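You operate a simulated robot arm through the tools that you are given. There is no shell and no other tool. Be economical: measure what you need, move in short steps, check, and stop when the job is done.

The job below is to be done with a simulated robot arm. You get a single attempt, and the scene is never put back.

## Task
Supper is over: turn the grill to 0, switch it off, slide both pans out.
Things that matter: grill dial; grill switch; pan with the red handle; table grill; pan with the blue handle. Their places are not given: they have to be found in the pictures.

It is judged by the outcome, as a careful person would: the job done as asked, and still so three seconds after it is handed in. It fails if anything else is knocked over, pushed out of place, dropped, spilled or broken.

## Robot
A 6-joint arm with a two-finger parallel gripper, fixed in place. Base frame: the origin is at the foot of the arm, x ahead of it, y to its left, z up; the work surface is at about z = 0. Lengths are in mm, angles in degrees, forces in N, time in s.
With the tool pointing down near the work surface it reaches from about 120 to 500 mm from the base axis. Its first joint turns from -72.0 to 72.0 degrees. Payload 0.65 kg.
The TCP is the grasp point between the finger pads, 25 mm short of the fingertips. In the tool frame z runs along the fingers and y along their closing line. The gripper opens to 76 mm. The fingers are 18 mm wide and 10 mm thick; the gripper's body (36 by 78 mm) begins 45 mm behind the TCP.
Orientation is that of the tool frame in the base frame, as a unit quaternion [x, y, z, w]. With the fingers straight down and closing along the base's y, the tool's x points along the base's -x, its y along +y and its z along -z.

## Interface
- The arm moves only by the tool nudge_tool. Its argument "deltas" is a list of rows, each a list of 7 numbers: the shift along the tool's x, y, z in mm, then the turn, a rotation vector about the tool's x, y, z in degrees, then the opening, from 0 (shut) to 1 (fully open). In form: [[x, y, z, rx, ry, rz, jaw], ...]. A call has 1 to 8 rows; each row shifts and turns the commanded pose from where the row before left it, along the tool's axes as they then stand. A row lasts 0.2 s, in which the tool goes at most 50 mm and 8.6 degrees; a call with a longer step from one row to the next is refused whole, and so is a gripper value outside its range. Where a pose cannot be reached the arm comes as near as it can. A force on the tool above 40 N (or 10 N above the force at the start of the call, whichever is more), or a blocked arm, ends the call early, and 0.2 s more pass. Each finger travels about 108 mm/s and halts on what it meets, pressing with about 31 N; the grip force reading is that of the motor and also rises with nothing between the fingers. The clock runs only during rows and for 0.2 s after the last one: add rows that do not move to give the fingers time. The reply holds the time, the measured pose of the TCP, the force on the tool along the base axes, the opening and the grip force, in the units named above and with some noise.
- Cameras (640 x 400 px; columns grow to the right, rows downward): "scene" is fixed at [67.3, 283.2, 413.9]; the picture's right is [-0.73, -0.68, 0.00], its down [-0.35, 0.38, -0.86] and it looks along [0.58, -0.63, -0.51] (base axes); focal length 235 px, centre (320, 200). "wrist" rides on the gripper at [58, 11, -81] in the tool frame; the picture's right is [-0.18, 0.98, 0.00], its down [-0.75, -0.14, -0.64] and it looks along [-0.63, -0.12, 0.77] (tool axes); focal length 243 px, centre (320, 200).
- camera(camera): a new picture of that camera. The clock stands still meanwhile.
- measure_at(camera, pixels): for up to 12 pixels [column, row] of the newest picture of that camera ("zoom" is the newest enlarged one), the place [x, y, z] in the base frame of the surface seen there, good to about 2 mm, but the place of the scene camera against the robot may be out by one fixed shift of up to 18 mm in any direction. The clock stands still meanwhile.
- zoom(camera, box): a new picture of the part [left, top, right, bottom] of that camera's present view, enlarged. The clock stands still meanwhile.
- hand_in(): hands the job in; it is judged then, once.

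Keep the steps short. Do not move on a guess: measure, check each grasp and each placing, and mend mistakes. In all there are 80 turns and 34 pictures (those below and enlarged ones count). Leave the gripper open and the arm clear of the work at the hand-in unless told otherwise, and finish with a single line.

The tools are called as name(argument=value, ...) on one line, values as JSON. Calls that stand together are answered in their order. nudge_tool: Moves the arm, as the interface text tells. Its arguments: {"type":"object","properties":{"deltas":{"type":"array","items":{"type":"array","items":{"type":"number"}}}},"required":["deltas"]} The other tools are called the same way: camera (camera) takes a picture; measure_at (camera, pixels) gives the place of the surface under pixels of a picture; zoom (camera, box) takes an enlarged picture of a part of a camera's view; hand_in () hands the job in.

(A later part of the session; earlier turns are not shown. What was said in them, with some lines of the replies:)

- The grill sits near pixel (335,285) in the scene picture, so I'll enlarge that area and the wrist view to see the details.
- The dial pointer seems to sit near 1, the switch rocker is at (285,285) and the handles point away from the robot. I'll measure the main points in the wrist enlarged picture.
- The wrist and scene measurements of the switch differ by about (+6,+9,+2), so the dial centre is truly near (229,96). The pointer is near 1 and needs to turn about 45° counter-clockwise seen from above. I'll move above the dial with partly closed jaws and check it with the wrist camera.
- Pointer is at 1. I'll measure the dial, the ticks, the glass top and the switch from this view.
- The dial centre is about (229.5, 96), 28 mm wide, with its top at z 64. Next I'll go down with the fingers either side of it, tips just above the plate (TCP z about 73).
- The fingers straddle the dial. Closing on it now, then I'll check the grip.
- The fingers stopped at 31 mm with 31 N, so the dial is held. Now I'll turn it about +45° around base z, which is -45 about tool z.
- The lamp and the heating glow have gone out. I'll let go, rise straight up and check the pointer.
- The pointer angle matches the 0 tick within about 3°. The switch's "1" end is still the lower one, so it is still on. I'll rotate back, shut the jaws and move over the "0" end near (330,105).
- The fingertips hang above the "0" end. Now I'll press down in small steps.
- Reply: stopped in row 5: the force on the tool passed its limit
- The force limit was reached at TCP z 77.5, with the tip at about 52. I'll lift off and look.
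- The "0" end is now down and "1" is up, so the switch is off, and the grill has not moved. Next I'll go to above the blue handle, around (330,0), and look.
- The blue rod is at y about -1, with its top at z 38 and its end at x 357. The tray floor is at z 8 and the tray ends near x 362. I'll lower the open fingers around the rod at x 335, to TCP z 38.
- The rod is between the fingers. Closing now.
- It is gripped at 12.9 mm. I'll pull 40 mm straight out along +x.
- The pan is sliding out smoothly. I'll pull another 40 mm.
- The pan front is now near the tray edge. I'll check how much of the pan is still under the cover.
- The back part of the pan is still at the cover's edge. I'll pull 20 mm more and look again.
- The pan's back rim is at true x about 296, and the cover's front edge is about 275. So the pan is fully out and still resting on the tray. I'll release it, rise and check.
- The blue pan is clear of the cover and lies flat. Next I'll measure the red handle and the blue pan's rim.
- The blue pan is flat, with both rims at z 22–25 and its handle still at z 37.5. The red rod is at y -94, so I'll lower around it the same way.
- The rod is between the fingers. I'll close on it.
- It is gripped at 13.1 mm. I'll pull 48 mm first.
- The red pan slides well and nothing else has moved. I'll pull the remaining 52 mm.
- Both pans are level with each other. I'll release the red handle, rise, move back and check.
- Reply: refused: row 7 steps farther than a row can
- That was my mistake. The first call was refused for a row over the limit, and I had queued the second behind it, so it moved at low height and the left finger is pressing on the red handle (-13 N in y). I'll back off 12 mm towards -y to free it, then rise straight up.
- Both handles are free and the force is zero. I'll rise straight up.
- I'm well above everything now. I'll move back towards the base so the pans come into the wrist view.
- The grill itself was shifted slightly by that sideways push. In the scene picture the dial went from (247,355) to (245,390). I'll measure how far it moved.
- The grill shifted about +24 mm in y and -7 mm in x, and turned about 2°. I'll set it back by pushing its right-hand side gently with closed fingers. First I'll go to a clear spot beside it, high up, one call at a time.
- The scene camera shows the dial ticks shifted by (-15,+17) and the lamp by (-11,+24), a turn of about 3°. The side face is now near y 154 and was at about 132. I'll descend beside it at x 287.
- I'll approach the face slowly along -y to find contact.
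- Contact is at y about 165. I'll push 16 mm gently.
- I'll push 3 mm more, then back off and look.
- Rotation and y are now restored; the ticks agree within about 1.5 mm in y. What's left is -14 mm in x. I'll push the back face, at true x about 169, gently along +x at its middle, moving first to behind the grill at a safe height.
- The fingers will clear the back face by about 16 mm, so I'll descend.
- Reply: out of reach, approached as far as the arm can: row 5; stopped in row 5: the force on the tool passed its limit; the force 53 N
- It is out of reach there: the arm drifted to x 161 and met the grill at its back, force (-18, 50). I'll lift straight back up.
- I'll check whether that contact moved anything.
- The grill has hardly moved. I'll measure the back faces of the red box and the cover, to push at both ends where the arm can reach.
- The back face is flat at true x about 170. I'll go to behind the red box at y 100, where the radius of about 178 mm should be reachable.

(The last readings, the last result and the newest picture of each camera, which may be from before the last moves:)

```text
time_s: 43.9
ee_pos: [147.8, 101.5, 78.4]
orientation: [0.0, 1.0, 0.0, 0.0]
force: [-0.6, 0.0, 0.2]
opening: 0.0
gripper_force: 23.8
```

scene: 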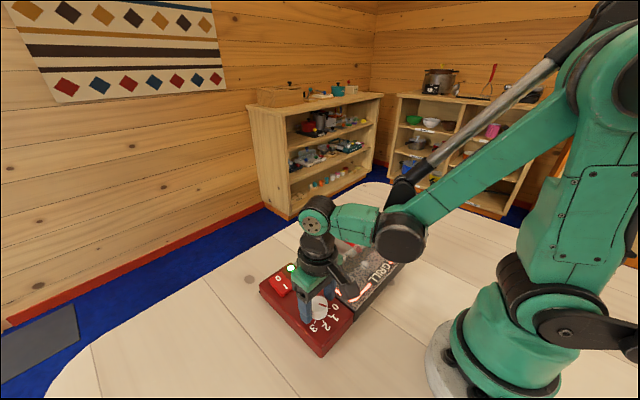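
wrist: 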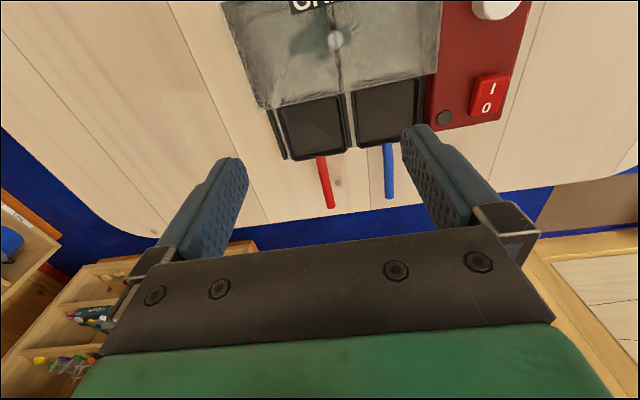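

The pose holds at z 78. I'll go down in small steps.

nudge_tool(deltas=[[0, 0, 10, 0, 0, 0, 0], [0, 0, 10, 0, 0, 0, 0], [0, 0, 10, 0, 0, 0, 0], [0, 0, 8, 0, 0, 0, 0], [0, 0, 0, 0, 0, 0, 0]])

```text
time_s: 45.1
ee_pos: [145.8, 102.3, 40.4]
orientation: [-0.001, 1.0, 0.0, 0.0]
force: [0.0, 1.5, 0.1]
opening: 0.0
gripper_force: 23.9
```

That is reached cleanly, tips at z 15. I'll approach the back face slowly along +x.

nudge_tool(deltas=[[-6, 0, 0, 0, 0, 0, 0], [-5, 0, 0, 0, 0, 0, 0], [-3, 0, 0, 0, 0, 0, 0], [-2, 0, 0, 0, 0, 0, 0], [0, 0, 0, 0, 0, 0, 0]])

```text
time_s: 46.3
ee_pos: [162.9, 102.6, 39.9]
orientation: [0.0, 1.0, 0.0, 0.0]
force: [-13.1, 0.4, 0.4]
opening: 0.1
gripper_force: 23.1
```

Contact at x about 162 (-13 N). I'll push 13 mm.

nudge_tool(deltas=[[-3, 0, 0, 0, 0, 0, 0], [-3, 0, 0, 0, 0, 0, 0], [-3, 0, 0, 0, 0, 0, 0], [-2, 0, 0, 0, 0, 0, 0], [-2, 0, 0, 0, 0, 0, 0], [0, 0, 0, 0, 0, 0, 0]])

```text
time_s: 47.5
ee_pos: [174.0, 102.1, 41.3]
orientation: [-0.001, 1.0, -0.001, -0.002]
force: [-3.0, 1.5, 25.2]
opening: 0.0
gripper_force: 22.9
stopped in row 6: the force on the tool passed its limit (the readings are from after the stop); the commanded pose is now the measured one
```

It moved about 12 mm, then a vertical force appeared, so I'll stop there. Backing off and lifting.

nudge_tool(deltas=[[4, 0, 0, 0, 0, 0, 0], [10, 0, 0, 0, 0, 0, 0], [5, 0, 0, 0, 0, 0, 0], [0, 0, -30, 0, 0, 0, 0], [0, 0, -45, 0, 0, 0, 0], [0, 0, -45, 0, 0, 0, 0], [0, 0, 0, 0, 0, 0, 0]])

```text
time_s: 49.1
ee_pos: [155.7, 101.2, 159.8]
orientation: [0.0, 1.0, 0.001, -0.002]
force: [0.7, 0.9, 0.5]
opening: 0.0
gripper_force: 23.2
```

Now I'll go to the other end, behind the cover at y -105.

nudge_tool(deltas=[[1, -41, 0, 0, 0, 0, 0], [1, -41, 0, 0, 0, 0, 0], [2, -41, 0, 0, 0, 0, 0], [3, -41, 0, 0, 0, 0, 0], [3, -42, 0, 0, 0, 0, 0], [0, 0, 40, 0, 0, 0, 0], [0, 0, 40, 0, 0, 0, 0], [0, 0, 0, 0, 0, 0, 0]])

nudge_tool(deltas=[[0, 0, 10, 0, 0, 0, 0], [0, 0, 10, 0, 0, 0, 0], [0, 0, 10, 0, 0, 0, 0], [0, 0, 8, 0, 0, 0, 0], [0, 0, 0, 0, 0, 0, 0]])

```text
time_s: 50.9
ee_pos: [145.8, -103.4, 80.6]
orientation: [0.0, 1.0, 0.0, -0.002]
force: [-0.3, -0.6, 0.6]
opening: 0.0
gripper_force: 24.1
```

```text
time_s: 52.1
ee_pos: [145.0, -104.3, 43.3]
orientation: [0.0, 1.0, 0.0, -0.002]
force: [0.5, 0.5, -0.1]
opening: 0.0
gripper_force: 23.1
```

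The low pose is reached cleanly. I'll approach along +x.

nudge_tool(deltas=[[-6, 0, 0, 0, 0, 0, 0], [-4, 0, 0, 0, 0, 0, 0], [-3, 0, 0, 0, 0, 0, 0], [-2, 0, 0, 0, 0, 0, 0], [0, 0, 0, 0, 0, 0, 0]])

```text
time_s: 53.3
ee_pos: [161.1, -103.7, 43.5]
orientation: [0.0, 1.0, 0.0, -0.001]
force: [-0.1, 0.2, 0.3]
opening: 0.2
gripper_force: 24.4
```

No contact yet at x 161. I'll continue to about 175.

nudge_tool(deltas=[[-3, 0, 0, 0, 0, 0, 0], [-3, 0, 0, 0, 0, 0, 0], [-3, 0, 0, 0, 0, 0, 0], [-3, 0, 0, 0, 0, 0, 0], [-2, 0, 0, 0, 0, 0, 0], [0, 0, 0, 0, 0, 0, 0]])

```text
time_s: 54.7
ee_pos: [174.9, -104.2, 43.4]
orientation: [0.0, 1.0, -0.001, -0.001]
force: [-6.6, -2.3, 0.5]
opening: 0.2
gripper_force: 24.1
```

Contact came along the way and this end is now at the same line. I'll back off and lift before checking with a picture.

nudge_tool(deltas=[[6, 0, 0, 0, 0, 0, 0], [12, 0, 0, 0, 0, 0, 0], [0, 0, -30, 0, 0, 0, 0], [0, 0, -45, 0, 0, 0, 0], [0, 0, -45, 0, 0, 0, 0], [0, 0, -45, 0, 0, 0, 0.5], [0, 0, 0, 0, 0, 0, 1], [0, 0, 0, 0, 0, 0, 1]])

zoom(camera="scene", box=[240, 200, 430, 350])

```text
time_s: 56.5
ee_pos: [157.1, -104.0, 207.9]
orientation: [0.0, 1.0, 0.0, -0.002]
force: [-0.4, 0.6, 0.7]
opening: 76.1
gripper_force: 0.0
```

```text
2.67 times, centred on (335, 275) of scene
```

zoom: 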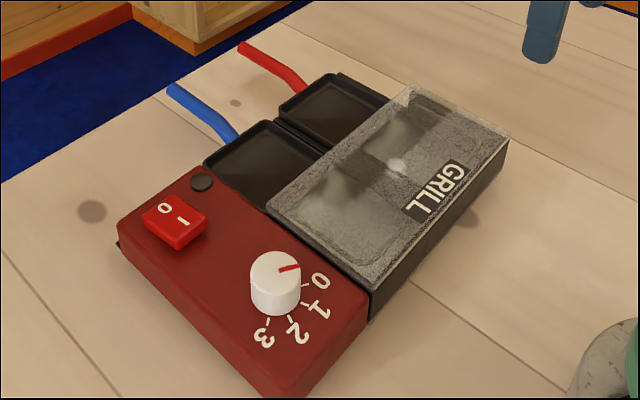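

The lamp, dial and cover corners match the first picture within a few pixels. Last measurements: dial pointer, ticks, switch and pan rims.

measure_at(camera="zoom", pixels=[[281, 269], [298, 266], [305, 285], [269, 323], [202, 182], [165, 208], [183, 221], [262, 213], [330, 155], [208, 163], [282, 108], [268, 206]])

```text
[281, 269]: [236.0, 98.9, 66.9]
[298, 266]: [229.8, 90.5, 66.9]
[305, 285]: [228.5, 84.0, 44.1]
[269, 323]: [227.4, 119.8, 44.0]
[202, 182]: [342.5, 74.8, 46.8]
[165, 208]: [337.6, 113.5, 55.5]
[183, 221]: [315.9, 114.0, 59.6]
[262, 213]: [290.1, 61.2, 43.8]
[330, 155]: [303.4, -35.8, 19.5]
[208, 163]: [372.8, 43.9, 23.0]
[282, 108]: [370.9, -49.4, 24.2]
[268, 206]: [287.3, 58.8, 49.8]
```

The grill is back within about 2 mm. The pointer is at 0, the switch is off, and both pan fronts are at x about 371–373, fully clear of the cover. The gripper is open and the arm is clear, so I'm handing in.

hand_in()

```text
The job is handed in.
```

The dial is at 0, the switch is off and both pans are fully slid out; I did accidentally push the grill about 24 mm out of place, then put it back to within about 2 mm of where it stood.
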